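You operate a simulated robot arm through the tools that you are given. There is no shell and no other tool. Be economical: measure what you need, move in short steps, check, and stop when the job is done.

Carry out the task below with a simulated robot arm. There is one attempt and no reset: what you move stays moved.

TASK
Sand the rough patch off the beech board in the jig.
Fine: put the board and the sanding pad back.
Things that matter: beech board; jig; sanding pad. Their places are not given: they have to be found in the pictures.

It is judged by the outcome, as a careful person would: the job done as asked, and still so three seconds after it is handed in. It fails if anything else is knocked over, pushed out of place, dropped, spilled or broken.

THE ROBOT
A 7-joint arm with a two-finger parallel gripper, fixed in place. Base frame: the origin is at the foot of the arm, x ahead of it, y to its left, z up; the work surface is at about z = 900. Lengths are in mm, angles in degrees, forces in N, time in s.
With the tool pointing down near the work surface it reaches from about 300 to 680 mm from the base axis. Its first joint turns from -66.0 to 66.0 degrees. Payload 1.57 kg.
Tool frame: the origin (TCP) lies between the finger pads and is the grasp point; the fingertips stand 30 mm ahead of it; z points along the fingers, y is the line along which they close. The gripper opens to 110 mm. The fingers are 24 mm wide and 12 mm thick; the gripper's body (48 by 112 mm) begins 78 mm behind the TCP.
Orientation is told as [roll, pitch, yaw] about the base's x, y, z axes, in that order, counted from this pose: with the fingers straight down and closing along the base's y, the tool's x points along the base's -x, its y along +y and its z along -z.

THE INTERFACE
- The arm moves only by the tool arm_command. Its argument "plan" is a list of rows, each a list of 7 numbers: the shift along the tool's x, y, z in units of 25 mm (1.0 is 25 mm), then the turn, a rotation vector about the tool's x, y, z in units of 5 degrees (1.0 is 5 degrees), then the gripper command, from -1 (fully open) to 1 (shut), values between in proportion. In form: [[x, y, z, ax, ay, az, gripper], ...]. A call has 1 to 20 rows; each row shifts and turns the commanded pose from where the row before left it, along the tool's axes as they then stand. A call with a number of a shift or a turn outside -1 to 1 is refused whole. A row lasts 0.2 s, in which the tool goes at most 50 mm and 8.6 degrees; a call with a longer step from one row to the next is refused whole, and so is a gripper value outside its range. A pose out of reach is approached as far as the arm can. The call stops where the force on the tool passes 70 N (or 10 N more than at its start, if that is more) or the arm is blocked; 0.2 s more then pass. The fingers move at their own pace (about 108 mm/s each) and stop on an object; they squeeze with about 25 N. The grip force told is the motor's: it shows also when the fingers shut on nothing. Time passes only in rows, and 0.2 s behind the last, so rows that do not move let the fingers close. It gives the time, the measured TCP pose, the force on the tool (base axes), the opening and the grip force at its end, in the units of the frame above (readings bear some noise).
- Cameras (640 x 400 px; columns grow to the right, rows downward): "scene" is fixed at [161.9, -385, 1395.5]; the picture's right is [0.76, -0.66, 0.00], its down [-0.37, -0.43, -0.82] and it looks along [0.54, 0.62, -0.57] (base axes); focal length 355 px, centre (320, 200). "wrist" rides on the gripper at [-36, 0, -80] in the tool frame; the picture's right is [0.00, -1.00, 0.00], its down [0.97, 0.00, -0.24] and it looks along [0.24, 0.00, 0.97] (tool axes); focal length 218 px, centre (320, 200).
- get_image(camera): a new picture of that camera. No time passes.
- measure_at(camera, pixels): there is no depth. For up to 12 entries [column, row, z] of the newest picture of that camera ("zoom" is the newest enlarged one), the place [x, y] in the base frame at which the ray of that pixel passes the height z, good to about 2 mm, but the place of the scene camera against the robot may be out by one fixed shift of up to 25 mm in any direction. No time passes.
- zoom(camera, box): a new picture of the part [left, top, right, bottom] of that camera's present view, enlarged. No time passes.
- finish_job(): hands the job in; it is judged then, once.

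Work in short steps. Measure before you move; look again where a grasp or a placing could have gone wrong, and mend it. You have 80 turns and 46 pictures in all, the two below and enlarged ones among them. Open the gripper and draw the arm clear of the work before you hand the job in, unless the task says otherwise; then end with one line.

The tools are called by a JSON object that holds its "name" and its "arguments". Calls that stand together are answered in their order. arm_command: Moves the arm, as the interface text tells. Its arguments: {"type":"object","properties":{"plan":{"type":"array","items":{"type":"array","items":{"type":"number"}}}},"required":["plan"]} The other tools are called the same way: get_image (camera) takes a picture; measure_at (camera, pixels) gives the place at which the rays of pixels pass given heights; zoom (camera, box) takes an enlarged picture of a part of a camera's view; finish_job () hands the job in.

At the start:

```text
time: 0.0
position: [359.4, -289.9, 1216.8]
tcp_rot: [0.0, 0.0, 0.0]
wrist_force: [-0.3, 0.4, 0.3]
gripper_width: 110.0
grasp_force: 0.1
```

scene: 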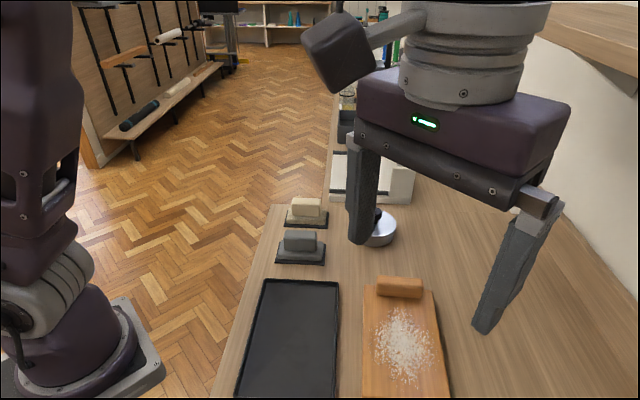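
wrist: 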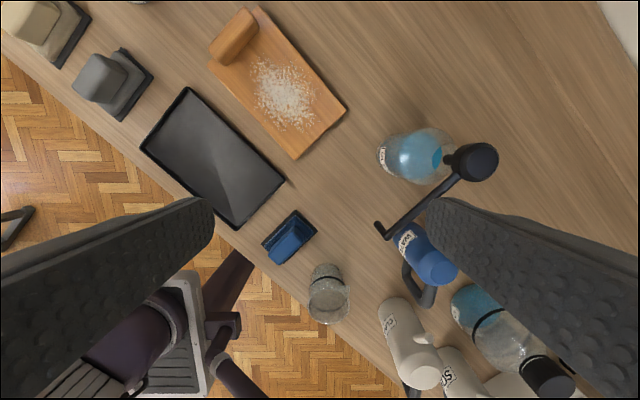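

The pictures show an orange board with white speckle, several blocks on small trays, and a white frame farther off at scene (375,180). I'll enlarge these to tell them apart.

{"name": "zoom", "arguments": {"camera": "scene", "box": [220, 60, 480, 280]}}

{"name": "zoom", "arguments": {"camera": "wrist", "box": [0, 0, 360, 225]}}

```text
1.82 times, centred on (350, 170) of scene
```

zoom: 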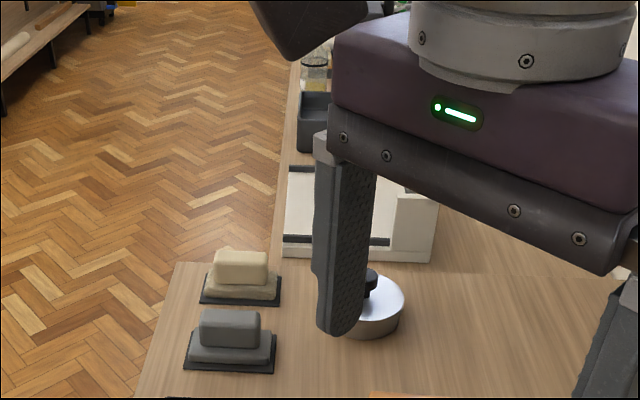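

```text
1.78 times, centred on (180, 112) of wrist
```

zoom: 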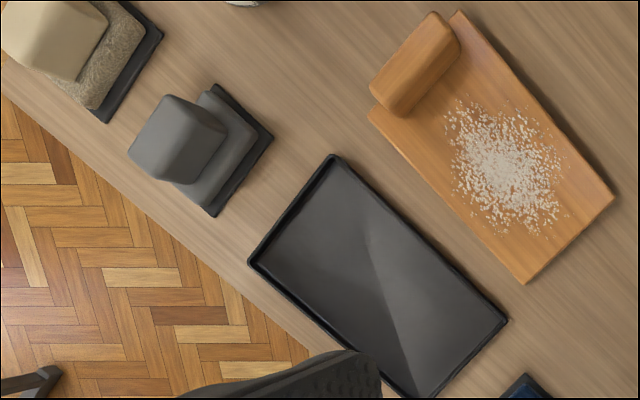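

Pads cream, grey, and blue all sit in stands; the jig isn't certain yet. I'll move the arm left at height to look over the middle.

{"name": "arm_command", "arguments": {"plan": [[0, 1, -0.3, 0, 0, 0, -1], [0, 1, -0.3, 0, 0, 0, -1], [0, 1, -0.3, 0, 0, 0, -1], [0, 1, -0.3, 0, 0, 0, -1], [0, 1, -0.3, 0, 0, 0, -1], [0, 1, -0.3, 0, 0, 0, -1], [0, 1, -0.3, 0, 0, 0, -1], [0, 1, -0.3, 0, 0, 0, -1], [0, 1, -0.3, 0, 0, 0, -1], [0, 1, -0.3, 0, 0, 0, -1], [0, 1, 0, 0, 0, 0, -1], [0, 1, 0, 0, 0, 0, -1]]}}

{"name": "get_image", "arguments": {"camera": "wrist"}}

{"name": "get_image", "arguments": {"camera": "scene"}}

```text
time: 2.6
position: [360.4, 8.3, 1292.3]
tcp_rot: [0.1, 0.1, 0.0]
wrist_force: [0.1, 0.2, -0.1]
gripper_width: 110.1
grasp_force: 0.0
```

```text
41 pictures are left
```

wrist: 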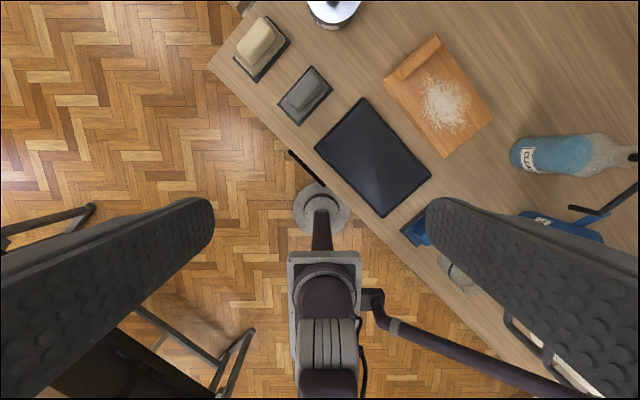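

```text
40 pictures are left
```

scene: 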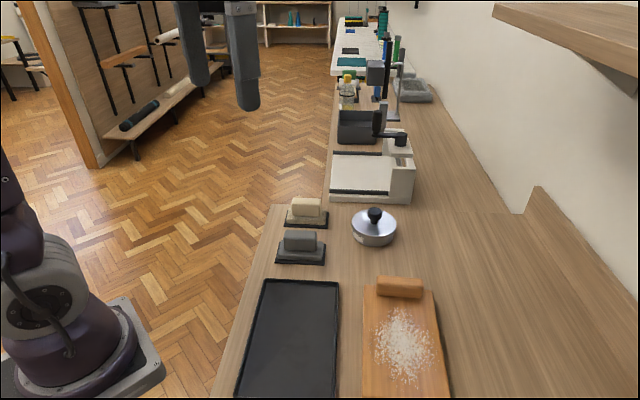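

The orange board carries the white patch and a block at one end. I'll zoom in on it and on the pads.

{"name": "zoom", "arguments": {"camera": "scene", "box": [220, 260, 460, 400]}}

{"name": "zoom", "arguments": {"camera": "wrist", "box": [220, 0, 500, 175]}}

{"name": "zoom", "arguments": {"camera": "wrist", "box": [340, 100, 640, 290]}}

{"name": "zoom", "arguments": {"camera": "scene", "box": [270, 130, 430, 270]}}

```text
2.67 times, centred on (340, 330) of scene
```

zoom: 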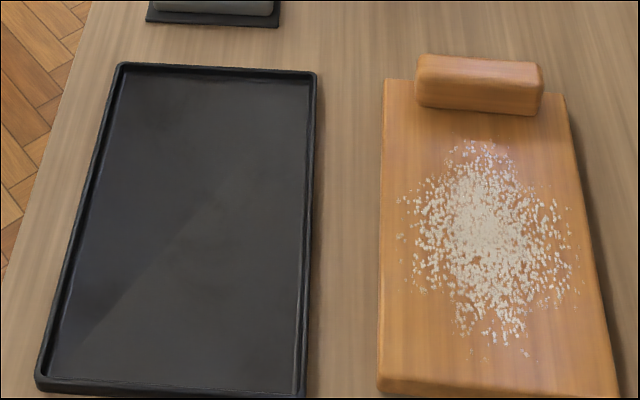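

```text
2.29 times, centred on (360, 88) of wrist
```

zoom: 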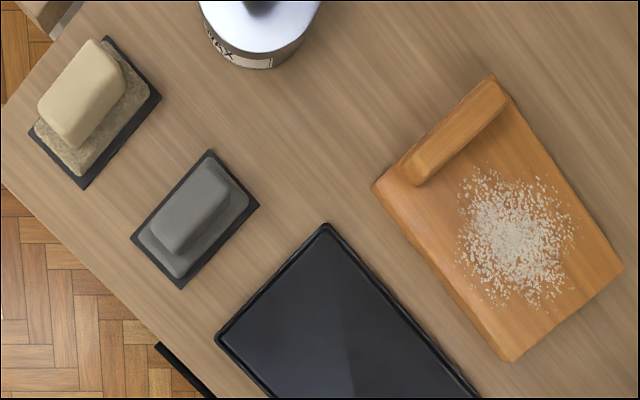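

```text
2.11 times, centred on (490, 195) of wrist
```

zoom: 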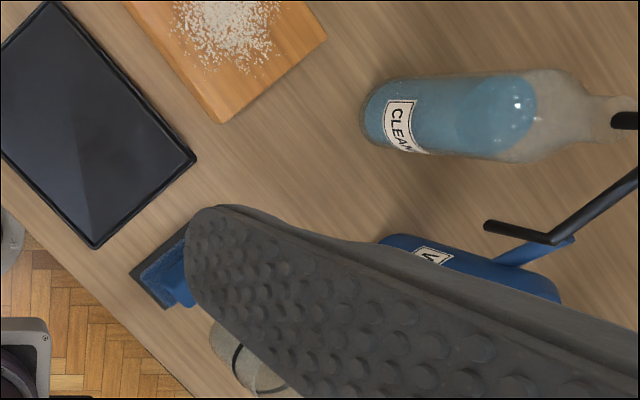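

```text
2.86 times, centred on (350, 200) of scene
```

zoom: 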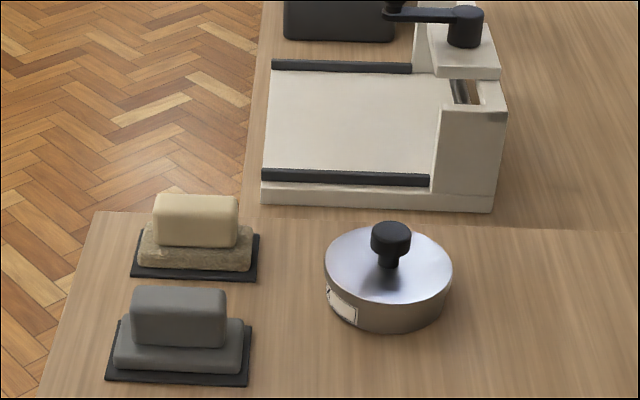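

Measure positions of the main objects from the scene picture (with its fixed shift) and from the wrist picture.

{"name": "measure_at", "arguments": {"camera": "scene", "pixels": [[331, 199, 905], [409, 203, 905], [337, 153, 910], [405, 152, 940], [374, 238, 900], [300, 262, 900], [307, 225, 900], [398, 300, 920], [362, 395, 920], [340, 110, 900], [400, 120, 900]]}}

{"name": "get_image", "arguments": {"camera": "wrist"}}

{"name": "measure_at", "arguments": {"camera": "wrist", "pixels": [[305, 96, 900], [262, 50, 900], [383, 82, 915], [444, 157, 915], [493, 118, 915], [436, 37, 915], [333, 5, 930], [361, 98, 900], [315, 148, 900], [383, 217, 900], [430, 177, 900], [208, 68, 900]]}}

{"name": "zoom", "arguments": {"camera": "scene", "box": [320, 60, 440, 210]}}

```text
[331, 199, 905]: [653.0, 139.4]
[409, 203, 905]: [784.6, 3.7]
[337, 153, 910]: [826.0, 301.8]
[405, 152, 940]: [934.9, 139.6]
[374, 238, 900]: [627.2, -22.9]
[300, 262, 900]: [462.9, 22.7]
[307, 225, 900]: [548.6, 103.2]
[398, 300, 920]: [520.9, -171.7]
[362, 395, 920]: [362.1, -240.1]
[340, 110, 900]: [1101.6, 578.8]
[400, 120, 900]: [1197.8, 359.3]
```

```text
35 pictures are left
```

wrist: 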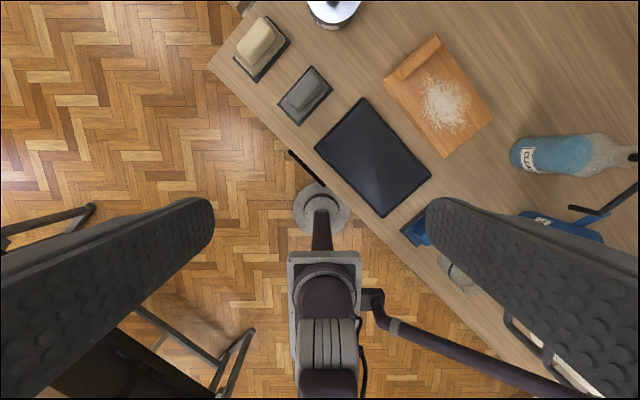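

```text
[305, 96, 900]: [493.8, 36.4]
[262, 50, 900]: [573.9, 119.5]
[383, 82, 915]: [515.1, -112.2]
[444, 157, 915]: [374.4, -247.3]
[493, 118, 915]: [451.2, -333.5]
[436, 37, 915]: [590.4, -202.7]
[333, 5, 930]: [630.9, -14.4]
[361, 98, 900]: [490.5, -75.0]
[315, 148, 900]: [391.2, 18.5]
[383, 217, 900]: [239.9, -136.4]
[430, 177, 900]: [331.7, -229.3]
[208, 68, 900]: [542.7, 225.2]
```

```text
2.67 times, centred on (380, 135) of scene
```

zoom: 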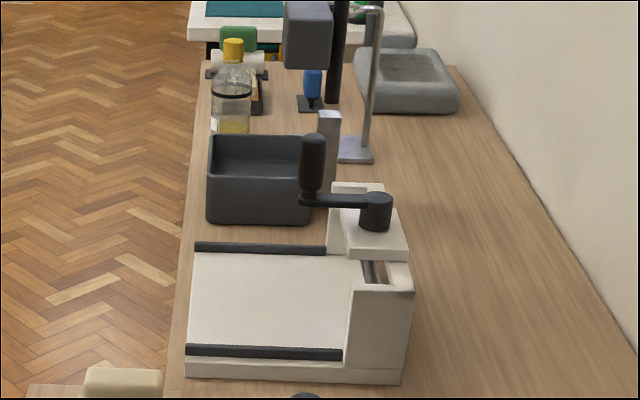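

The white crank machine is beyond reach, while the black tray (about 136×216) fits the board (about 115×195), so the tray is the likely jig. I'll approach the pads to see which one is the sanding pad.

{"name": "arm_command", "arguments": {"plan": [[-0.5, 0.25, 0.9, 0, 0, 0, -1], [-0.5, 0.25, 0.9, 0, 0, 0, -1], [-0.5, 0.25, 0.9, 0, 0, 0, -1], [-0.5, 0.25, 0.9, 0, 0, 0, -1], [-0.5, 0.25, 0.9, 0, 0, 0, -1], [-0.5, 0.25, 0.9, 0, 0, 0, -1], [-0.5, 0.25, 0.9, 0, 0, 0, -1], [-0.5, 0.25, 0.9, 0, 0, 0, -1], [-0.5, 0.25, 0.9, 0, 0, 0, -1], [0, 0, 0, 0, 0, 0, -1]]}}

{"name": "get_image", "arguments": {"camera": "wrist"}}

```text
time: 4.8
position: [474.4, 64.5, 1090.9]
tcp_rot: [-0.1, 0.0, 0.0]
wrist_force: [0.0, 0.1, -0.4]
gripper_width: 110.0
grasp_force: 0.0
```

```text
33 pictures are left
```

wrist: 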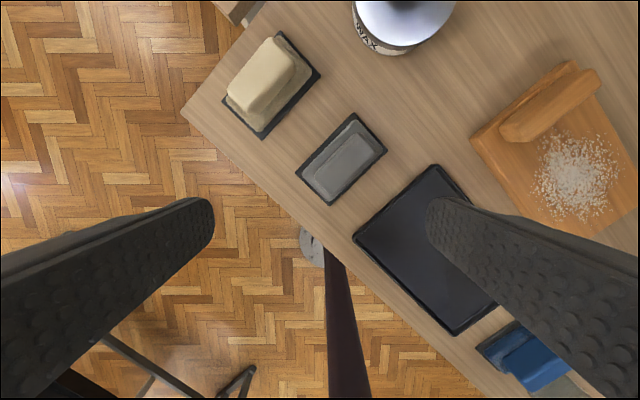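

{"name": "zoom", "arguments": {"camera": "wrist", "box": [215, 20, 405, 215]}}

{"name": "zoom", "arguments": {"camera": "wrist", "box": [340, 150, 620, 400]}}

{"name": "measure_at", "arguments": {"camera": "wrist", "pixels": [[354, 113, 903], [296, 172, 903], [328, 205, 903], [387, 151, 903], [478, 345, 903], [510, 375, 903], [517, 322, 903]]}}

```text
2.05 times, centred on (310, 118) of wrist
```

zoom: 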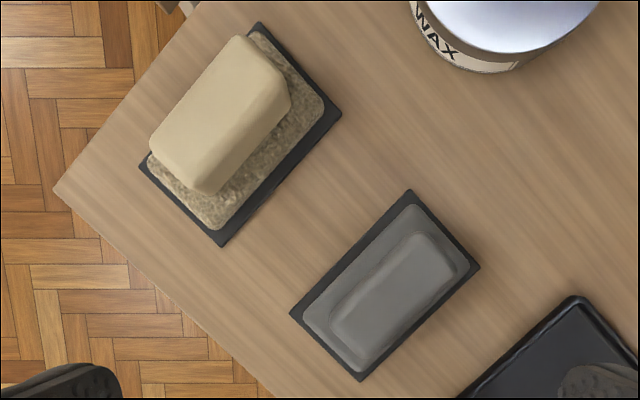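

```text
1.60 times, centred on (480, 275) of wrist
```

zoom: 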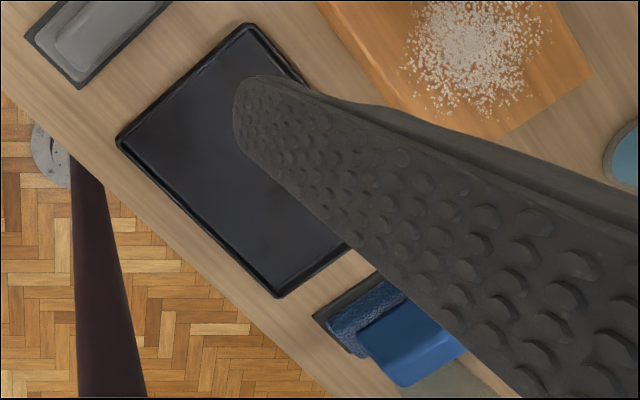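

```text
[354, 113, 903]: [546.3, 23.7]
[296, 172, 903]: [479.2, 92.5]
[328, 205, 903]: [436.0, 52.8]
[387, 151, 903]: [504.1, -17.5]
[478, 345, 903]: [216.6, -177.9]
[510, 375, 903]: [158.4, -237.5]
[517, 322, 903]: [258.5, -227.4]
```

Blue is a terry cloth pad; I need a closer look at the cream and grey ones to tell grit from felt.

{"name": "arm_command", "arguments": {"plan": [[0, 0, 0.8, 0, 0, 0, -1], [0, 0, 0.8, 0, 0, 0, -1], [0, 0, 0.8, 0, 0, 0, -1], [-0.4, 0, 0.4, 0, 0, 0, -1], [0, 0, 0, 0, 0, 0, -1]]}}

{"name": "zoom", "arguments": {"camera": "wrist", "box": [180, 0, 440, 180]}}

{"name": "zoom", "arguments": {"camera": "scene", "box": [265, 190, 335, 270]}}

```text
time: 6.0
position: [481.9, 65.3, 1020.8]
tcp_rot: [0.0, -0.1, 0.1]
wrist_force: [0.0, 0.6, 0.0]
gripper_width: 109.8
grasp_force: 0.2
```

```text
2.22 times, centred on (310, 90) of wrist
```

zoom: 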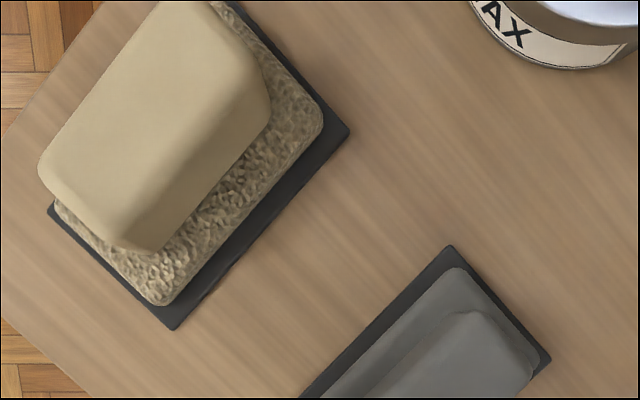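

```text
5.00 times, centred on (300, 230) of scene
```

zoom: 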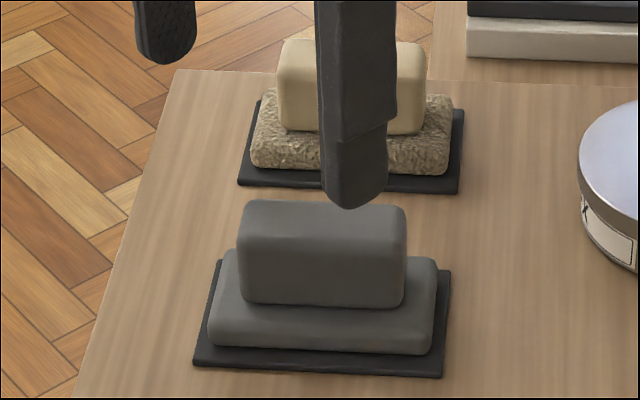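

The cream pad has a deep nap and sits next to WAX; the smooth grey one is most likely the sanding pad. Next I go over the board, turned to its axis (about 45°), to measure it and its handle.

{"name": "arm_command", "arguments": {"plan": [[0, 0, -1, 0, 0, 0, -1], [0, -1, -1, 0, 0, 0, -1], [0, -1, -1, 0, 0, 0, -1], [0, -1, 0, 0, 0, 0, -1], [0, -1, 0, 0, 0, 0, -1], [0, -1, 0, 0, 0, 0, -1], [0, -1, 0, 0, 0, 0, -1], [0, -1, 0, 0, 0, 0, -1], [0, -1, 0, 0, 0, 0, -1], [0, -1, 0, 0, 0, 0, -1], [0, 0, 0, 0, 0, 1, -1], [0, 0, 0, 0, 0, 1, -1], [0, 0, 0, 0, 0, 1, -1], [0, 0, 0, 0, 0, 1, -1], [0, 0, 0, 0, 0, 1, -1], [0, 0, 0, 0, 0, 1, -1], [0, 0, 0, 0, 0, 1, -1], [0, 0, 0, 0, 0, 1, -1], [0, 0, 0, 0, 0, 1, -1], [0, 0, 0, 0, 0, 0, -1]]}}

{"name": "get_image", "arguments": {"camera": "wrist"}}

```text
time: 10.2
position: [481.5, -158.9, 1094.5]
tcp_rot: [0.0, 0.1, -45.1]
wrist_force: [-0.4, 0.4, -0.5]
gripper_width: 110.1
grasp_force: 0.0
```

```text
28 pictures are left
```

wrist: 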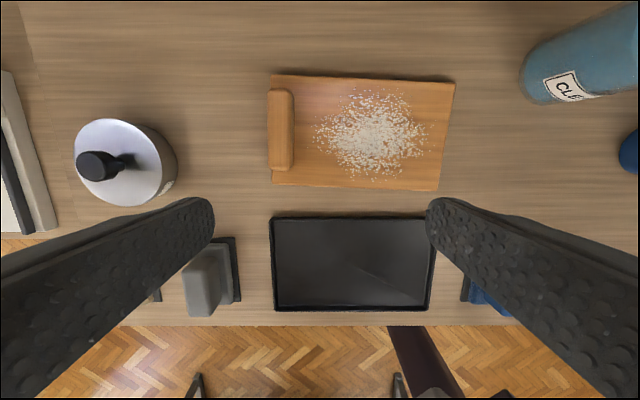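

The bench lines up with yaw −45°. Zoom on the board and tray to measure corners.

{"name": "zoom", "arguments": {"camera": "wrist", "box": [250, 60, 470, 200]}}

{"name": "measure_at", "arguments": {"camera": "wrist", "pixels": [[273, 75, 920], [455, 83, 920], [271, 183, 920], [439, 191, 920], [273, 217, 910], [437, 217, 910], [276, 310, 910], [428, 310, 910], [280, 89, 945], [280, 170, 945], [268, 130, 945], [293, 130, 945]]}}

```text
2.86 times, centred on (360, 130) of wrist
```

zoom: 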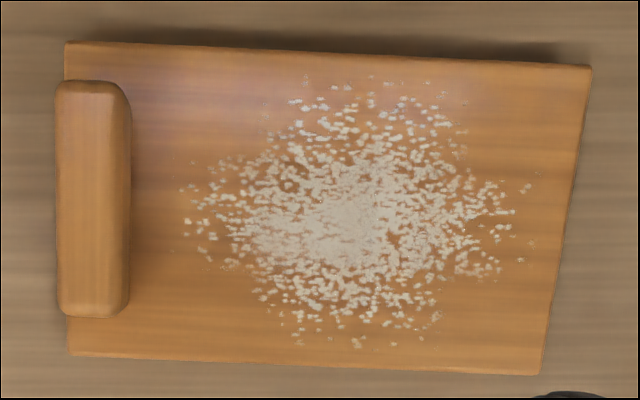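

```text
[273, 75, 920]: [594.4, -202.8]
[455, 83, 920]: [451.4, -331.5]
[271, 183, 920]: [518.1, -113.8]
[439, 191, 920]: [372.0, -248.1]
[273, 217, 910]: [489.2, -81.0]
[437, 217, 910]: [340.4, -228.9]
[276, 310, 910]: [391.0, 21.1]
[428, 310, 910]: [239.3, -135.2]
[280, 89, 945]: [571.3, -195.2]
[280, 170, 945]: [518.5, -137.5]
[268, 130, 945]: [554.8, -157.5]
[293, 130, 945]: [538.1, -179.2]
```

Board is about 195×117 at 42.5°, centre (484,−224); tray centre (365,−106) at 45°; handle about (546,−168). I move over the handle, turning 2.5° more, and down to z≈1010.

{"name": "arm_command", "arguments": {"plan": [[-0.7, 0.53, 0, 0, 0, 0, -1], [-0.7, 0.52, 0, 0, 0, 0, -1], [-0.68, 0.52, 0, 0, 0, 0, -1], [0, 0, 0.85, 0, 0, 0.5, -1], [0, 0, 0.85, 0, 0, 0, -1], [0, 0, 0.85, 0, 0, 0, -1], [0, 0, 0.85, 0, 0, 0, -1], [0, 0, 0, 0, 0, 0, -1]]}}

{"name": "get_image", "arguments": {"camera": "wrist"}}

{"name": "zoom", "arguments": {"camera": "scene", "box": [340, 250, 480, 400]}}

```text
time: 12.0
position: [545.0, -166.3, 1008.9]
tcp_rot: [0.0, 0.0, -47.5]
wrist_force: [0.5, 0.0, 0.5]
gripper_width: 110.1
grasp_force: 0.0
```

```text
26 pictures are left
```

wrist: 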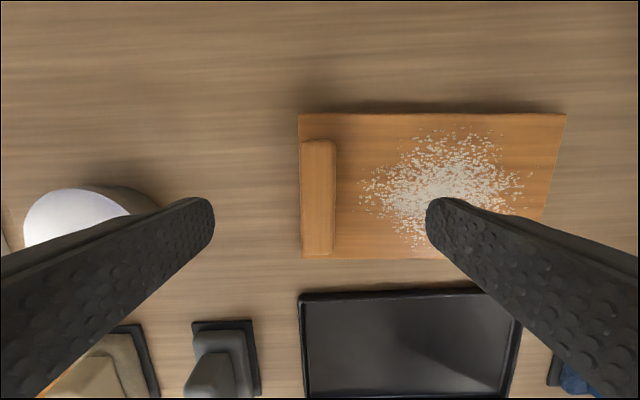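

```text
2.67 times, centred on (410, 325) of scene
```

zoom: 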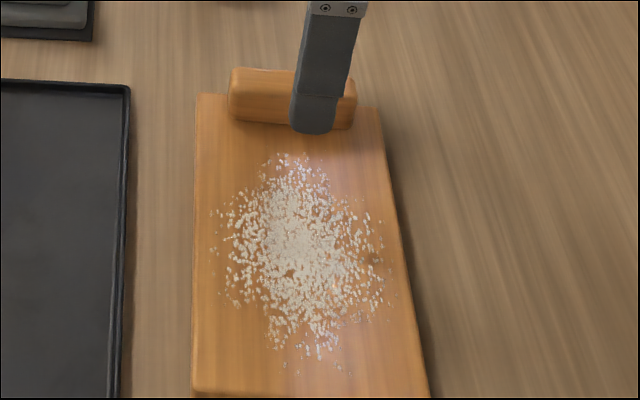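

{"name": "measure_at", "arguments": {"camera": "wrist", "pixels": [[318, 141, 935], [318, 256, 935], [318, 141, 945], [318, 256, 945], [318, 141, 955], [318, 256, 955], [299, 114, 920], [302, 259, 920], [566, 114, 920], [299, 114, 912], [302, 259, 912], [566, 114, 912]]}}

```text
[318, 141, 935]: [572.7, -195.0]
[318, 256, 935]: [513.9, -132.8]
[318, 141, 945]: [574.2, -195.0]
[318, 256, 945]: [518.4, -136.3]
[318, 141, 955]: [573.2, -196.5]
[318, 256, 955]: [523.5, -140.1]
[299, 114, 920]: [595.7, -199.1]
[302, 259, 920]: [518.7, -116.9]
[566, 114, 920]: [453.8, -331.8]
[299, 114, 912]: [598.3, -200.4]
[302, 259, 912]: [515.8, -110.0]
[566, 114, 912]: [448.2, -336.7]
```

Handle top ≈945, board top ≈920. Lower to z≈955 (tips ≈925) and close.

{"name": "arm_command", "arguments": {"plan": [[0, 0, 0.6, 0, 0, 0, -1], [0, 0, 0.6, 0, 0, 0, -1], [0, 0, 0.5, 0, 0, 0, -1], [0, 0, 0.46, 0, 0, 0, -1], [0, 0, 0, 0, 0, 0, -1]]}}

{"name": "zoom", "arguments": {"camera": "scene", "box": [340, 230, 480, 380]}}

```text
time: 13.2
position: [545.8, -168.3, 955.4]
tcp_rot: [0.0, 0.0, -47.5]
wrist_force: [0.9, -0.2, -0.3]
gripper_width: 109.9
grasp_force: 0.1
```

```text
2.67 times, centred on (410, 305) of scene
```

zoom: 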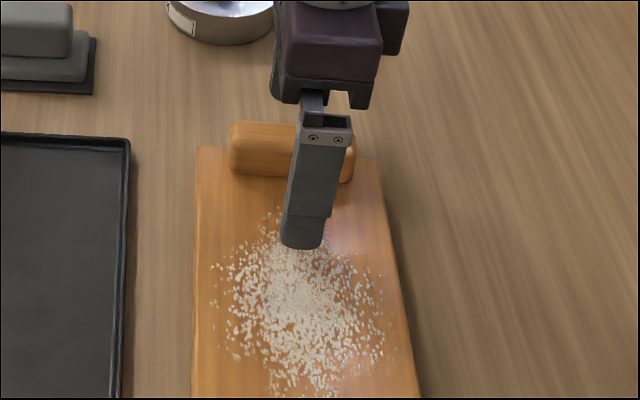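

{"name": "arm_command", "arguments": {"plan": [[0, 0, 0, 0, 0, 0, 0], [0, 0, 0, 0, 0, 0, 0.4], [0, 0, 0, 0, 0, 0, 0.7], [0, 0, 0, 0, 0, 0, 1], [0, 0, 0, 0, 0, 0, 1]]}}

```text
time: 14.4
position: [544.7, -169.2, 956.0]
tcp_rot: [0.1, -0.1, -47.4]
wrist_force: [-0.3, 1.0, 0.5]
gripper_width: 23.9
grasp_force: 24.6
```

Gripped at 23.9 mm. Lift a little and check.

{"name": "arm_command", "arguments": {"plan": [[0, 0, -0.4, 0, 0, 0, 1], [0, 0, -0.6, 0, 0, 0, 1], [0, 0, -0.8, 0, 0, 0, 1], [0, 0, -0.6, 0, 0, 0, 1], [0, 0, 0, 0, 0, 0, 1]]}}

{"name": "get_image", "arguments": {"camera": "scene"}}

{"name": "get_image", "arguments": {"camera": "wrist"}}

```text
time: 15.6
position: [546.5, -166.8, 1015.3]
tcp_rot: [0.1, -0.1, -47.5]
wrist_force: [-0.5, 0.6, -3.4]
gripper_width: 23.6
grasp_force: 24.7
```

```text
23 pictures are left
```

scene: 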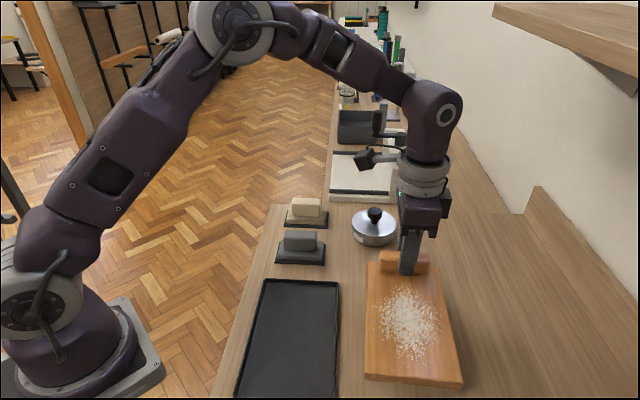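

```text
22 pictures are left
```

wrist: 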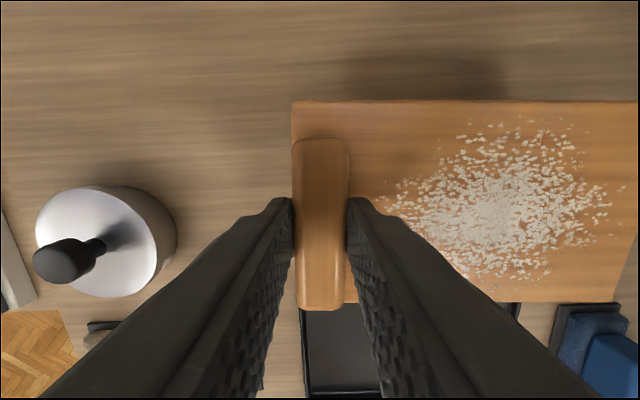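

The board is lifted level (≈0.35 kg). Carry it over the tray: target TCP ≈(424,−48), turned back to −45°.

{"name": "arm_command", "arguments": {"plan": [[0.5, -0.05, -0.2, 0, 0, 0, 1], [0.9, -0.05, 0, 0, 0, 0, 1], [0.9, -0.05, 0, 0, 0, 0, 1], [0.9, -0.05, 0, 0, 0, 0, 1], [0.9, -0.05, 0, 0, 0, 0, 1], [0.9, -0.05, 0, 0, 0, 0, 1], [0.9, -0.05, 0, 0, 0, 0, 1], [0.6, -0.05, 0, 0, 0, 0, 1], [0.32, 0, 0, 0, 0, -0.5, 1], [0, 0, 0, 0, 0, 0, 1]]}}

{"name": "get_image", "arguments": {"camera": "scene"}}

{"name": "get_image", "arguments": {"camera": "wrist"}}

```text
time: 17.8
position: [421.7, -47.9, 1021.2]
tcp_rot: [-0.2, 0.0, -45.0]
wrist_force: [0.4, -0.3, -2.6]
gripper_width: 23.6
grasp_force: 25.1
```

```text
21 pictures are left
```

scene: 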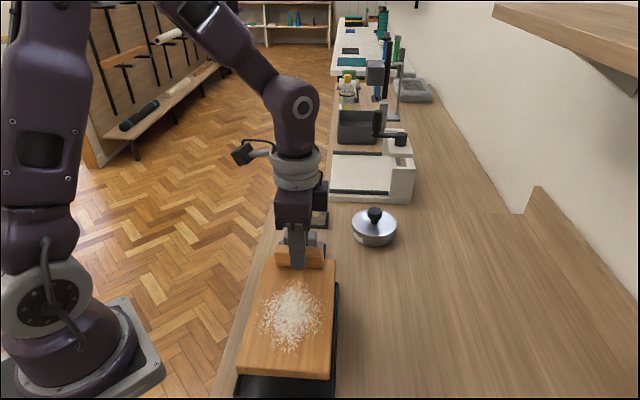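

```text
20 pictures are left
```

wrist: 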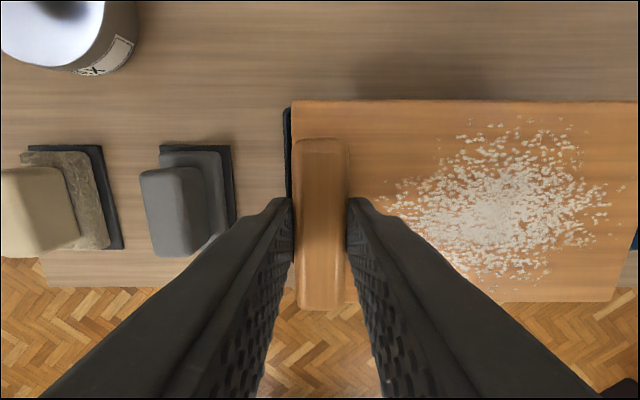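

{"name": "measure_at", "arguments": {"camera": "wrist", "pixels": [[285, 108, 908], [285, 190, 908], [292, 101, 985], [636, 101, 985], [616, 300, 985], [298, 305, 985]]}}

{"name": "measure_at", "arguments": {"camera": "scene", "pixels": [[338, 284, 908], [235, 392, 908], [333, 381, 985], [237, 374, 985], [335, 262, 985]]}}

```text
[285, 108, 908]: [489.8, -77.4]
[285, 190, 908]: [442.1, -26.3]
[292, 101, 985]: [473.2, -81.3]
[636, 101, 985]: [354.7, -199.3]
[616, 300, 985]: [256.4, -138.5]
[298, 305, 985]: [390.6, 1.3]
```

```text
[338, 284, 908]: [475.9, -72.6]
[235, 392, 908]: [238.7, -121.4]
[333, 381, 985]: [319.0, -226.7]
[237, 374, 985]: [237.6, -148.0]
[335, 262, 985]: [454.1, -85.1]
```

Board spans u 83–277 and tray 76–292 (along the long axis): shift +4 mm along it, then lower.

{"name": "arm_command", "arguments": {"plan": [[0.05, 0.15, 0.2, 0, 0, 0, 1], [0, 0, 0.6, 0, 0, 0, 1], [0, 0, 0.6, 0, 0, 0, 1], [0, 0, 0.5, 0, 0, 0, 1], [0, 0, 0.3, 0, 0, 0, 1], [0, 0, 0, 0, 0, 0, 1]]}}

{"name": "get_image", "arguments": {"camera": "scene"}}

```text
time: 19.2
position: [426.4, -45.0, 965.7]
tcp_rot: [0.0, 0.0, -45.1]
wrist_force: [0.5, 0.3, -2.7]
gripper_width: 23.8
grasp_force: 24.8
```

```text
19 pictures are left
```

scene: 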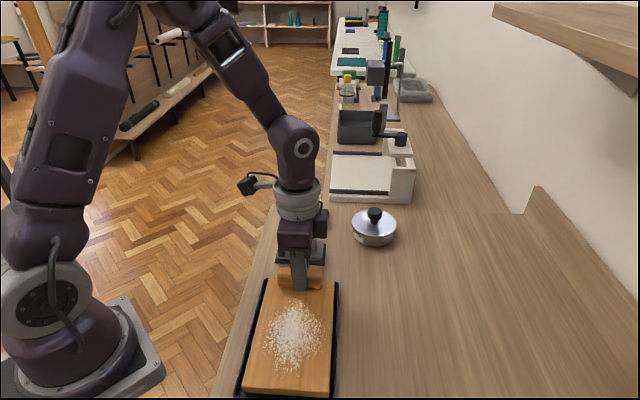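

Board looks centred in the tray; lower the last few mm with small steps.

{"name": "arm_command", "arguments": {"plan": [[0, 0, 0.12, 0, 0, 0, 1], [0, 0, 0.08, 0, 0, 0, 1], [0, 0, 0.06, 0, 0, 0, 1], [0, 0, 0, 0, 0, 0, 1]]}}

{"name": "zoom", "arguments": {"camera": "scene", "box": [220, 260, 360, 400]}}

```text
time: 20.2
position: [426.5, -45.8, 959.5]
tcp_rot: [0.0, -0.1, -45.0]
wrist_force: [-1.6, 3.5, 14.3]
gripper_width: 23.6
grasp_force: 25.1
```

```text
2.86 times, centred on (290, 330) of scene
```

zoom: 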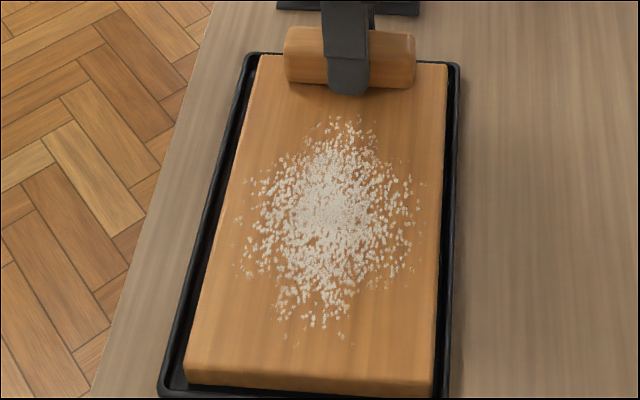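

Board is seated (floor contact, z 959.5). Release, rise, and move over the grey pad at ≈(491,38).

{"name": "arm_command", "arguments": {"plan": [[0, 0, 0, 0, 0, 0, 0.3], [0, 0, 0, 0, 0, 0, 0.0], [0, 0, -0.4, 0, 0, 0, 0.0], [0, 0, -0.8, 0, 0, 0, 0.0], [0, 0, -1, 0, 0, 0, -0.5], [0, 0, -1, 0, 0, 0, -1], [0.2, 0.8, 0, 0, 0, 0, -1], [0.2, 0.9, 0, 0, 0, 0, -1], [0.13, 0.9, 0, 0, 0, 0, -1], [0, 0.9, 0, 0, 0, 0, -1], [0, 0.69, 0, 0, 0, 0, -1], [0, 0, 0, 0, 0, 0, -1]]}}

{"name": "get_image", "arguments": {"camera": "wrist"}}

```text
time: 22.8
position: [491.4, 38.8, 1039.8]
tcp_rot: [-0.1, 0.0, -44.9]
wrist_force: [0.2, 0.7, -0.7]
gripper_width: 110.0
grasp_force: 0.2
```

```text
17 pictures are left
```

wrist: 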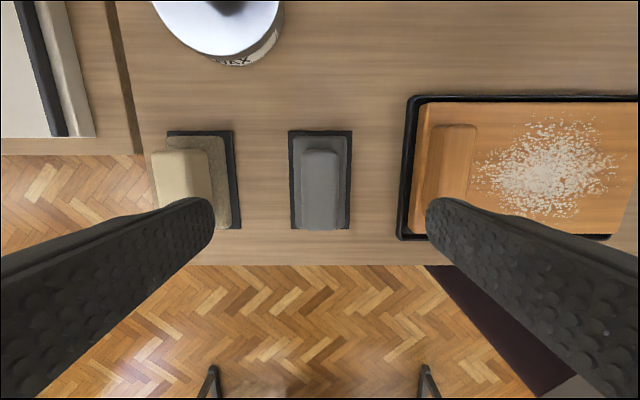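

{"name": "measure_at", "arguments": {"camera": "wrist", "pixels": [[302, 190, 940], [339, 190, 940], [320, 151, 945], [320, 229, 945], [289, 132, 903], [352, 132, 903], [350, 229, 903], [291, 229, 903], [295, 138, 918], [346, 138, 918]]}}

{"name": "zoom", "arguments": {"camera": "wrist", "box": [280, 120, 360, 240]}}

```text
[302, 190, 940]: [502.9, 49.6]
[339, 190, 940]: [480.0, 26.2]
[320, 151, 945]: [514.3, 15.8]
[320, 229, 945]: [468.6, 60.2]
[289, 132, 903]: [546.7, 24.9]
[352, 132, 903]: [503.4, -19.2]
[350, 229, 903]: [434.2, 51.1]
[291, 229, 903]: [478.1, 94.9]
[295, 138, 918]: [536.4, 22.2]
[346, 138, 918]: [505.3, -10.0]
```

```text
3.33 times, centred on (320, 180) of wrist
```

zoom: 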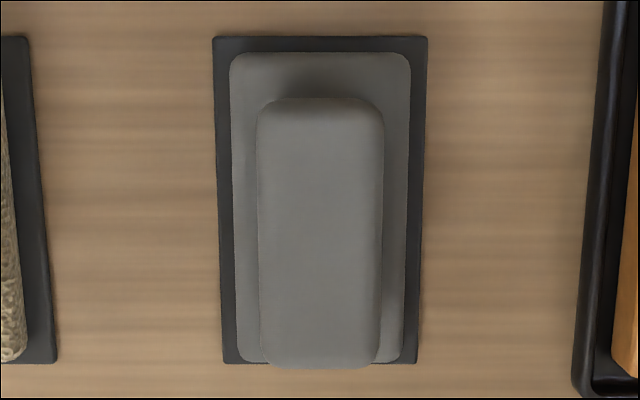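

The TCP is centred on the pad. Descend to z≈962 and check the tip heights against the pad's layers.

{"name": "arm_command", "arguments": {"plan": [[0, 0, 0.8, 0, 0, 0, -0.4], [0, 0, 0.8, 0, 0, 0, -0.4], [0, 0, 0.8, 0, 0, 0, -0.4], [0, 0, 0.7, 0, 0, 0, -0.4], [0, 0, 0, 0, 0, 0, -0.4]]}}

{"name": "zoom", "arguments": {"camera": "scene", "box": [255, 180, 345, 280]}}

```text
time: 24.0
position: [491.9, 38.4, 964.0]
tcp_rot: [0.0, 0.0, -45.0]
wrist_force: [-0.2, -1.0, -0.2]
gripper_width: 76.9
grasp_force: 0.1
```

```text
4.00 times, centred on (300, 230) of scene
```

zoom: 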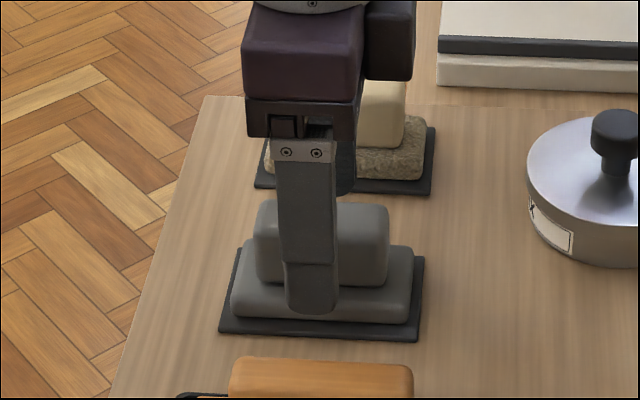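

{"name": "arm_command", "arguments": {"plan": [[0, 0, 0, 0, 0, 0, 0.1], [0, 0, 0, 0, 0, 0, 0.5], [0, 0, 0, 0, 0, 0, 1], [0, 0, 0, 0, 0, 0, 1]]}}

```text
time: 25.0
position: [493.0, 38.3, 962.7]
tcp_rot: [-0.1, -0.1, -45.0]
wrist_force: [-0.4, 0.6, 0.1]
gripper_width: 29.1
grasp_force: 25.4
```

Gripped at 29.1 mm. Lift and tilt it toward the scene camera to inspect the underside before using it.

{"name": "arm_command", "arguments": {"plan": [[0, 0, -0.4, 0, 0, 0, 1], [0, 0, -0.8, 0, 0, 0, 1], [0, 0, -1, 0, 0, 0, 1], [0, 0, -1, 0, 0, 0, 1], [0, 0, -1, 0, 0, 0, 1], [0, 0, -1, 0, 0, 0, 1], [0, 0, -1, 0, 0, 0, 1], [0, 0, 0, 1, 0, 0, 1], [0, 0, 0, 1, 0, 0, 1], [0, 0, 0, 1, 0, 0, 1], [0, 0, 0, 1, 0, 0, 1], [0, 0, 0, 1, 0, 0, 1], [0, 0, 0, 1, 0, 0, 1], [0, 0, 0, 1, 0, 0, 1], [0, 0, 0, 1, 0, 0, 1], [0, 0, 0, 1, 0, 0, 1], [0, 0, 0, 1, 0, 0, 1], [0, 0, 0, 1, 0, 0, 1], [0, 0, 0, 0, 0, 0, 1]]}}

{"name": "zoom", "arguments": {"camera": "scene", "box": [220, 60, 400, 220]}}

```text
time: 29.0
position: [491.2, 38.3, 1117.6]
tcp_rot: [-45.0, 0.0, -45.0]
wrist_force: [0.1, -1.0, -1.1]
gripper_width: 29.1
grasp_force: 25.1
out of reach, approached as far as the arm can: row 17, 18
```

```text
2.50 times, centred on (310, 140) of scene
```

zoom: 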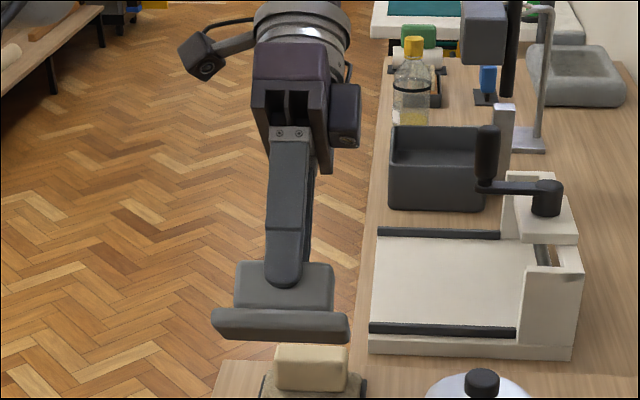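

{"name": "zoom", "arguments": {"camera": "scene", "box": [275, 160, 325, 200]}}

```text
10.00 times, centred on (300, 180) of scene
```

zoom: 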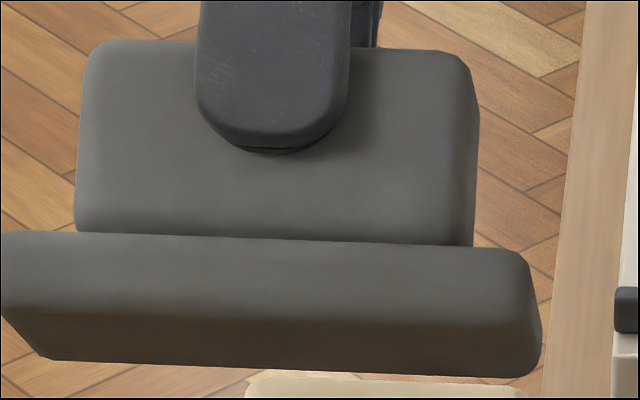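

The underside looks plain grey; grey, firm and nap-free fits a sanding pad best. Measure the patch from the last wrist picture while planning the untilt.

{"name": "measure_at", "arguments": {"camera": "wrist", "pixels": [[475, 170, 923], [625, 170, 923], [555, 115, 923], [555, 220, 923], [415, 103, 923], [408, 233, 923], [550, 170, 923]]}}

{"name": "arm_command", "arguments": {"plan": [[0, 0, 0, -1, 0, 0, 1], [0, 0, 0, -1, 0, 0, 1], [0, 0, 0, -1, 0, 0, 1], [0, 0, 0, -1, 0, 0, 1], [0, 0, 0, -1, 0, 0, 1], [0, 0, 0, -1, 0, 0, 1], [0, 0, 0, -1, 0, 0, 1], [0, 0, 0, -1, 0, 0, 1], [0, 0, 0, -1, 0, 0, 1], [0, 0, 0, 0, 0, 0, 1]]}}

```text
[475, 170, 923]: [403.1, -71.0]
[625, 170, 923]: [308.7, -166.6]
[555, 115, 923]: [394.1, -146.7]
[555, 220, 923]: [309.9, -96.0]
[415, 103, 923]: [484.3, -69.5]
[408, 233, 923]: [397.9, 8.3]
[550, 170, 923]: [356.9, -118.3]
```

```text
time: 31.2
position: [490.8, 37.5, 1116.0]
tcp_rot: [0.0, 0.0, -45.0]
wrist_force: [-0.4, 0.5, -0.6]
gripper_width: 29.1
grasp_force: 25.0
```

Patch spans u 100–235, v 287–382, centre ≈(355,−117). Carry the pad over the patch centre and down to just above it.

{"name": "arm_command", "arguments": {"plan": [[-0.1, -0.9, 0, 0, 0, 0, 1], [-0.1, -0.9, 0, 0, 0, 0, 1], [-0.1, -0.9, 0, 0, 0, 0, 1], [-0.1, -0.9, 0, 0, 0, 0, 1], [-0.13, -0.9, 0, 0, 0, 0, 1], [0, -0.9, 0, 0, 0, 0, 1], [0, -0.9, 0, 0, 0, 0, 1], [0, -0.9, 0, 0, 0, 0, 1], [0, -0.5, 0, 0, 0, 0, 1], [0, -0.5, 0.5, 0, 0, 0, 1], [0, 0, 1, 0, 0, 0, 1], [0, 0, 1, 0, 0, 0, 1], [0, 0, 0.9, 0, 0, 0, 1], [0, 0, 0.6, 0, 0, 0, 1], [0, 0, 0.5, 0, 0, 0, 1], [0, 0, 0, 0, 0, 0, 1]]}}

{"name": "zoom", "arguments": {"camera": "scene", "box": [200, 230, 380, 400]}}

```text
time: 34.6
position: [354.7, -113.7, 1004.2]
tcp_rot: [-0.1, 0.0, -44.9]
wrist_force: [0.6, 0.3, -0.4]
gripper_width: 28.8
grasp_force: 24.7
```

```text
2.35 times, centred on (290, 315) of scene
```

zoom: 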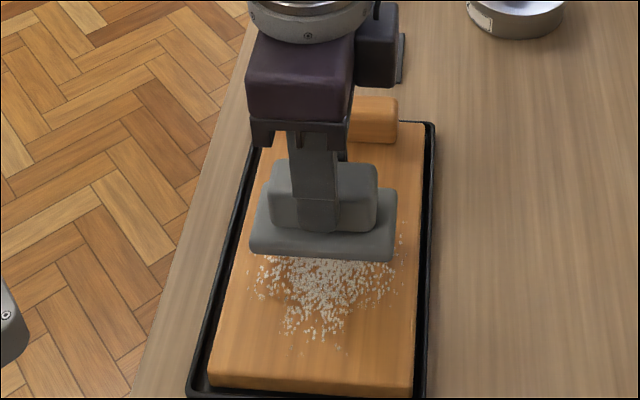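

Now lower in small steps until light contact.

{"name": "arm_command", "arguments": {"plan": [[0, 0, 0.4, 0, 0, 0, 1], [0, 0, 0.2, 0, 0, 0, 1], [0, 0, 0.12, 0, 0, 0, 1], [0, 0, 0, 0, 0, 0, 1]]}}

```text
time: 35.6
position: [355.4, -116.5, 984.2]
tcp_rot: [0.0, 0.0, -45.1]
wrist_force: [0.2, 0.5, -0.2]
gripper_width: 28.9
grasp_force: 25.4
```

{"name": "arm_command", "arguments": {"plan": [[0, 0, 0.08, 0, 0, 0, 1], [0, 0, 0.08, 0, 0, 0, 1], [0, 0, 0, 0, 0, 0, 1]]}}

```text
time: 36.4
position: [355.5, -116.6, 981.7]
tcp_rot: [0.0, -0.1, -45.1]
wrist_force: [-0.3, -0.3, 5.0]
gripper_width: 28.8
grasp_force: 24.8
```

Contact at 5 N. Press slightly more and stroke along the board (u 118–218).

{"name": "arm_command", "arguments": {"plan": [[0, 0, 0.08, 0, 0, 0, 1], [0, -0.68, 0, 0, 0, 0, 1], [0, -0.68, 0, 0, 0, 0, 1], [0, -0.68, 0, 0, 0, 0, 1], [0, 0.66, 0, 0, 0, 0, 1], [0, 0.67, 0, 0, 0, 0, 1], [0, 0.67, 0, 0, 0, 0, 1], [0, 0.67, 0, 0, 0, 0, 1], [0, 0.67, 0, 0, 0, 0, 1], [0, 0.66, 0, 0, 0, 0, 1], [0, -0.67, 0, 0, 0, 0, 1], [0, -0.67, 0, 0, 0, 0, 1], [0, -0.67, 0, 0, 0, 0, 1], [0, 0, 0, 0, 0, 0, 1]]}}

{"name": "zoom", "arguments": {"camera": "scene", "box": [200, 230, 380, 400]}}

```text
time: 39.4
position: [354.7, -116.3, 982.0]
tcp_rot: [0.1, 0.0, -45.0]
wrist_force: [1.0, 0.2, 1.4]
gripper_width: 29.0
grasp_force: 25.2
```

```text
2.35 times, centred on (290, 315) of scene
```

zoom: 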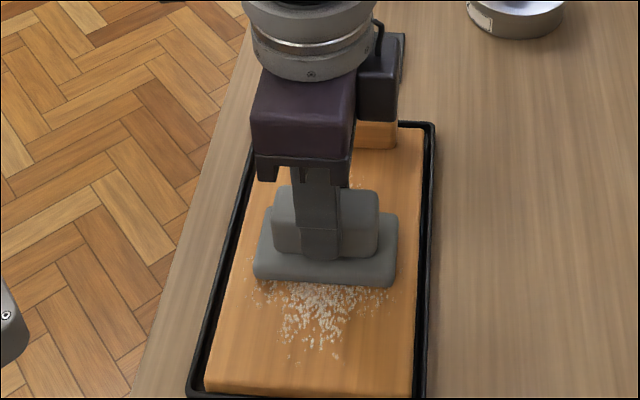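

The patch seems to thin; force dropped to 1.4 N, so press a bit more and repeat with strokes shifted sideways both ways.

{"name": "arm_command", "arguments": {"plan": [[0.24, 0, 0.12, 0, 0, 0, 1], [0, -0.68, 0.04, 0, 0, 0, 1], [0, -0.68, 0, 0, 0, 0, 1], [0, -0.68, 0, 0, 0, 0, 1], [0, 0.66, 0, 0, 0, 0, 1], [0, 0.67, 0, 0, 0, 0, 1], [0, 0.67, 0, 0, 0, 0, 1], [0, 0.67, 0, 0, 0, 0, 1], [0, 0.67, 0, 0, 0, 0, 1], [0, 0.66, 0, 0, 0, 0, 1], [-0.48, 0, 0, 0, 0, 0, 1], [0, -0.67, 0, 0, 0, 0, 1], [0, -0.67, 0, 0, 0, 0, 1], [0, -0.67, 0, 0, 0, 0, 1], [0, -0.67, 0, 0, 0, 0, 1], [0, -0.67, 0, 0, 0, 0, 1], [0, -0.67, 0, 0, 0, 0, 1], [0, 0, 0, 0, 0, 0, 1]]}}

{"name": "zoom", "arguments": {"camera": "scene", "box": [200, 230, 380, 400]}}

```text
time: 43.2
position: [320.7, -159.6, 974.3]
tcp_rot: [0.0, 0.0, -45.0]
wrist_force: [-0.3, 0.1, -0.7]
gripper_width: 29.1
grasp_force: 25.0
```

```text
2.35 times, centred on (290, 315) of scene
```

zoom: 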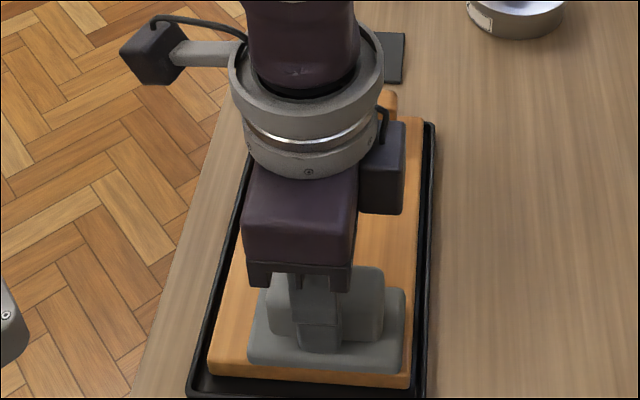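

The near area looks clean; the pad has slid slightly up in the grip. Rise and back off toward the handle side to look at the whole patch.

{"name": "arm_command", "arguments": {"plan": [[0, 0, -0.6, 0, 0, 0, 1], [0, 0, -1, 0, 0, 0, 1], [0, 0, -1, 0, 0, 0, 1], [0, 0.9, -0.4, 0, 0, 0, 1], [0, 0.9, 0, 0, 0, 0, 1], [0, 0.9, 0, 0, 0, 0, 1], [0, 0.9, 0, 0, 0, 0, 1], [0, 0.9, 0, 0, 0, 0, 1], [0, 0.9, 0, 0, 0, 0, 1], [0, 0.9, 0, 0, 0, 0, 1], [0, 0, 0, 0, 0, 0, 1]]}}

{"name": "zoom", "arguments": {"camera": "scene", "box": [200, 180, 400, 400]}}

```text
time: 45.6
position: [434.6, -49.0, 1050.3]
tcp_rot: [-0.1, 0.1, -44.9]
wrist_force: [-0.5, -0.9, -1.3]
gripper_width: 29.1
grasp_force: 25.7
```

```text
1.82 times, centred on (300, 290) of scene
```

zoom: 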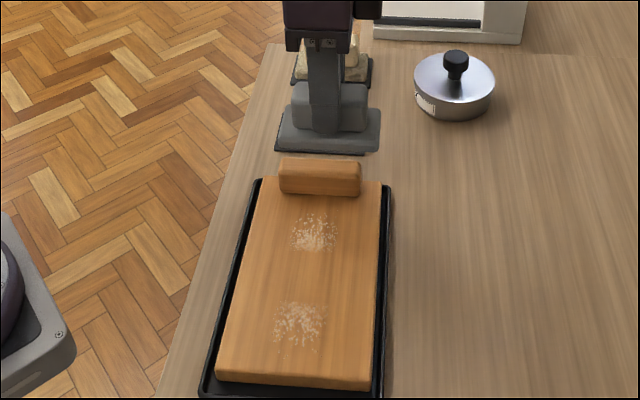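

Sanding works: the centre is clean, with residue at zoom (315,235) and (298,325). Measure those spots.

{"name": "measure_at", "arguments": {"camera": "zoom", "pixels": [[290, 235, 923], [340, 235, 923], [315, 213, 923], [315, 255, 923], [275, 325, 923], [326, 325, 923], [300, 300, 923], [296, 355, 923], [260, 178, 923], [381, 182, 923], [215, 375, 923], [372, 382, 923]]}}

```text
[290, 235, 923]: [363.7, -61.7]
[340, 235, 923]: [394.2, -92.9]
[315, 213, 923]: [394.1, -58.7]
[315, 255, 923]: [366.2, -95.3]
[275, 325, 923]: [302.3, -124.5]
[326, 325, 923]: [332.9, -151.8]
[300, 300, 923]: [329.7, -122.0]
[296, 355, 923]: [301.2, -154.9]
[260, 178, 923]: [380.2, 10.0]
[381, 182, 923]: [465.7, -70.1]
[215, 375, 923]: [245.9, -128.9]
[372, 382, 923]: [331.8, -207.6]
```

Residue centres: u≈218 and u≈130, v≈334. Go to u≈215 and lower to contact in small steps.

{"name": "arm_command", "arguments": {"plan": [[0.16, -0.8, 0, 0, 0, 0, 1], [0.16, -0.8, 0, 0, 0, 0, 1], [0, -0.7, 0.4, 0, 0, 0, 1], [0, 0, 0.8, 0, 0, 0, 1], [0, 0, 0.8, 0, 0, 0, 1], [0, 0, 0.6, 0, 0, 0, 1], [0, 0, 0.24, 0, 0, 0, 1], [0, 0, 0, 0, 0, 0, 1]]}}

```text
time: 47.4
position: [386.6, -83.0, 980.3]
tcp_rot: [0.0, 0.0, -45.0]
wrist_force: [1.1, 0.6, -1.0]
gripper_width: 29.1
grasp_force: 24.9
```

{"name": "arm_command", "arguments": {"plan": [[0, 0, 0.12, 0, 0, 0, 1], [0, 0, 0.12, 0, 0, 0, 1], [0, 0, 0, 0, 0, 0, 1]]}}

```text
time: 48.2
position: [387.2, -83.3, 973.9]
tcp_rot: [0.0, -0.1, -45.0]
wrist_force: [0.3, 0.1, 0.0]
gripper_width: 29.0
grasp_force: 25.1
```

{"name": "arm_command", "arguments": {"plan": [[0, 0, 0.1, 0, 0, 0, 1], [0, 0, 0.06, 0, 0, 0, 1], [0, 0, 0, 0, 0, 0, 1]]}}

{"name": "zoom", "arguments": {"camera": "scene", "box": [230, 220, 360, 340]}}

```text
time: 49.0
position: [387.2, -81.4, 970.3]
tcp_rot: [0.0, 0.0, -44.9]
wrist_force: [-1.5, -7.7, 32.7]
gripper_width: 29.1
grasp_force: 25.2
```

```text
3.33 times, centred on (295, 280) of scene
```

zoom: 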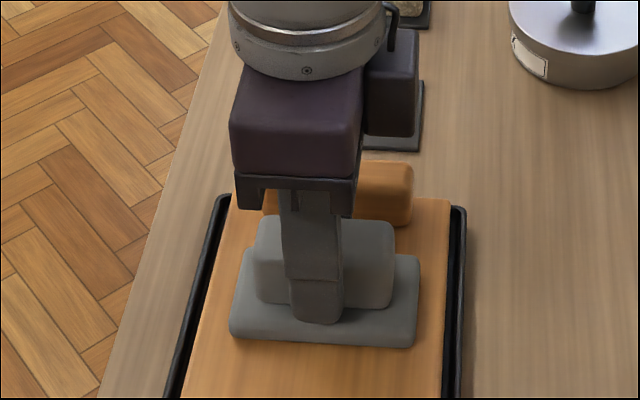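

Now firm contact (32 N; fingertips rest on the pad's base). Ease slightly and stroke both residue zones.

{"name": "arm_command", "arguments": {"plan": [[0, 0, -0.06, 0, 0, 0, 1], [0, 0.36, 0, 0, 0, 0, 1], [0, -0.6, 0, 0, 0, 0, 1], [0, -0.6, 0, 0, 0, 0, 1], [0, 0.6, 0, 0, 0, 0, 1], [0, 0.6, 0, 0, 0, 0, 1], [0, -0.7, 0, 0, 0, 0, 1], [0, -0.7, 0, 0, 0, 0, 1], [0, -0.7, 0, 0, 0, 0, 1], [0, -0.7, 0, 0, 0, 0, 1], [0, -0.7, 0, 0, 0, 0, 1], [0, -0.7, 0, 0, 0, 0, 1], [0, -0.4, 0, 0, 0, 0, 1], [0, 0.7, 0, 0, 0, 0, 1], [0, 0.7, 0, 0, 0, 0, 1], [0, -0.7, 0, 0, 0, 0, 1], [0, -0.7, 0, 0, 0, 0, 1], [0, 0.7, 0, 0, 0, 0, 1], [0, 0.7, 0, 0, 0, 0, 1], [0, 0, 0, 0, 0, 0, 1]]}}

```text
time: 53.2
position: [337.3, -130.4, 972.9]
tcp_rot: [0.0, 0.0, -44.9]
wrist_force: [-0.7, 0.3, -0.6]
gripper_width: 29.2
grasp_force: 25.5
```

Contact is light again; re-press here and stroke over the far zone.

{"name": "arm_command", "arguments": {"plan": [[0, 0, 0.08, 0, 0, 0, 1], [0, 0, 0.04, 0, 0, 0, 1], [0, 0, 0, 0, 0, 0, 1]]}}

```text
time: 54.0
position: [336.9, -130.8, 969.9]
tcp_rot: [0.0, -0.1, -44.9]
wrist_force: [-3.3, 3.3, 32.0]
gripper_width: 29.1
grasp_force: 25.0
```

{"name": "arm_command", "arguments": {"plan": [[0, 0, -0.02, 0, 0, 0, 1], [0, -0.55, 0, 0, 0, 0, 1], [0, -0.55, 0, 0, 0, 0, 1], [0, -0.5, 0, 0, 0, 0, 1], [0, 0.55, 0, 0, 0, 0, 1], [0, 0.55, 0, 0, 0, 0, 1], [0, -0.55, 0, 0, 0, 0, 1], [0, -0.55, 0, 0, 0, 0, 1], [0, 0.6, 0, 0, 0, 0, 1], [0, 0.7, 0, 0, 0, 0, 1], [0, 0.7, 0, 0, 0, 0, 1], [0, 0.7, 0, 0, 0, 0, 1], [0, 0.7, 0, 0, 0, 0, 1], [0, 0.7, 0, 0, 0, 0, 1], [0, 0.6, 0, 0, 0, 0, 1], [0, -0.55, 0, 0, 0, 0, 1], [0, -0.5, 0, 0, 0, 0, 1], [0, 0.55, 0, 0, 0, 0, 1], [0, 0.5, 0, 0, 0, 0, 1], [0, 0, 0, 0, 0, 0, 1]]}}

```text
time: 58.2
position: [389.2, -76.4, 968.9]
tcp_rot: [-0.2, 0.0, -45.2]
wrist_force: [-24.1, -35.8, 52.9]
gripper_width: 29.3
grasp_force: 24.9
```

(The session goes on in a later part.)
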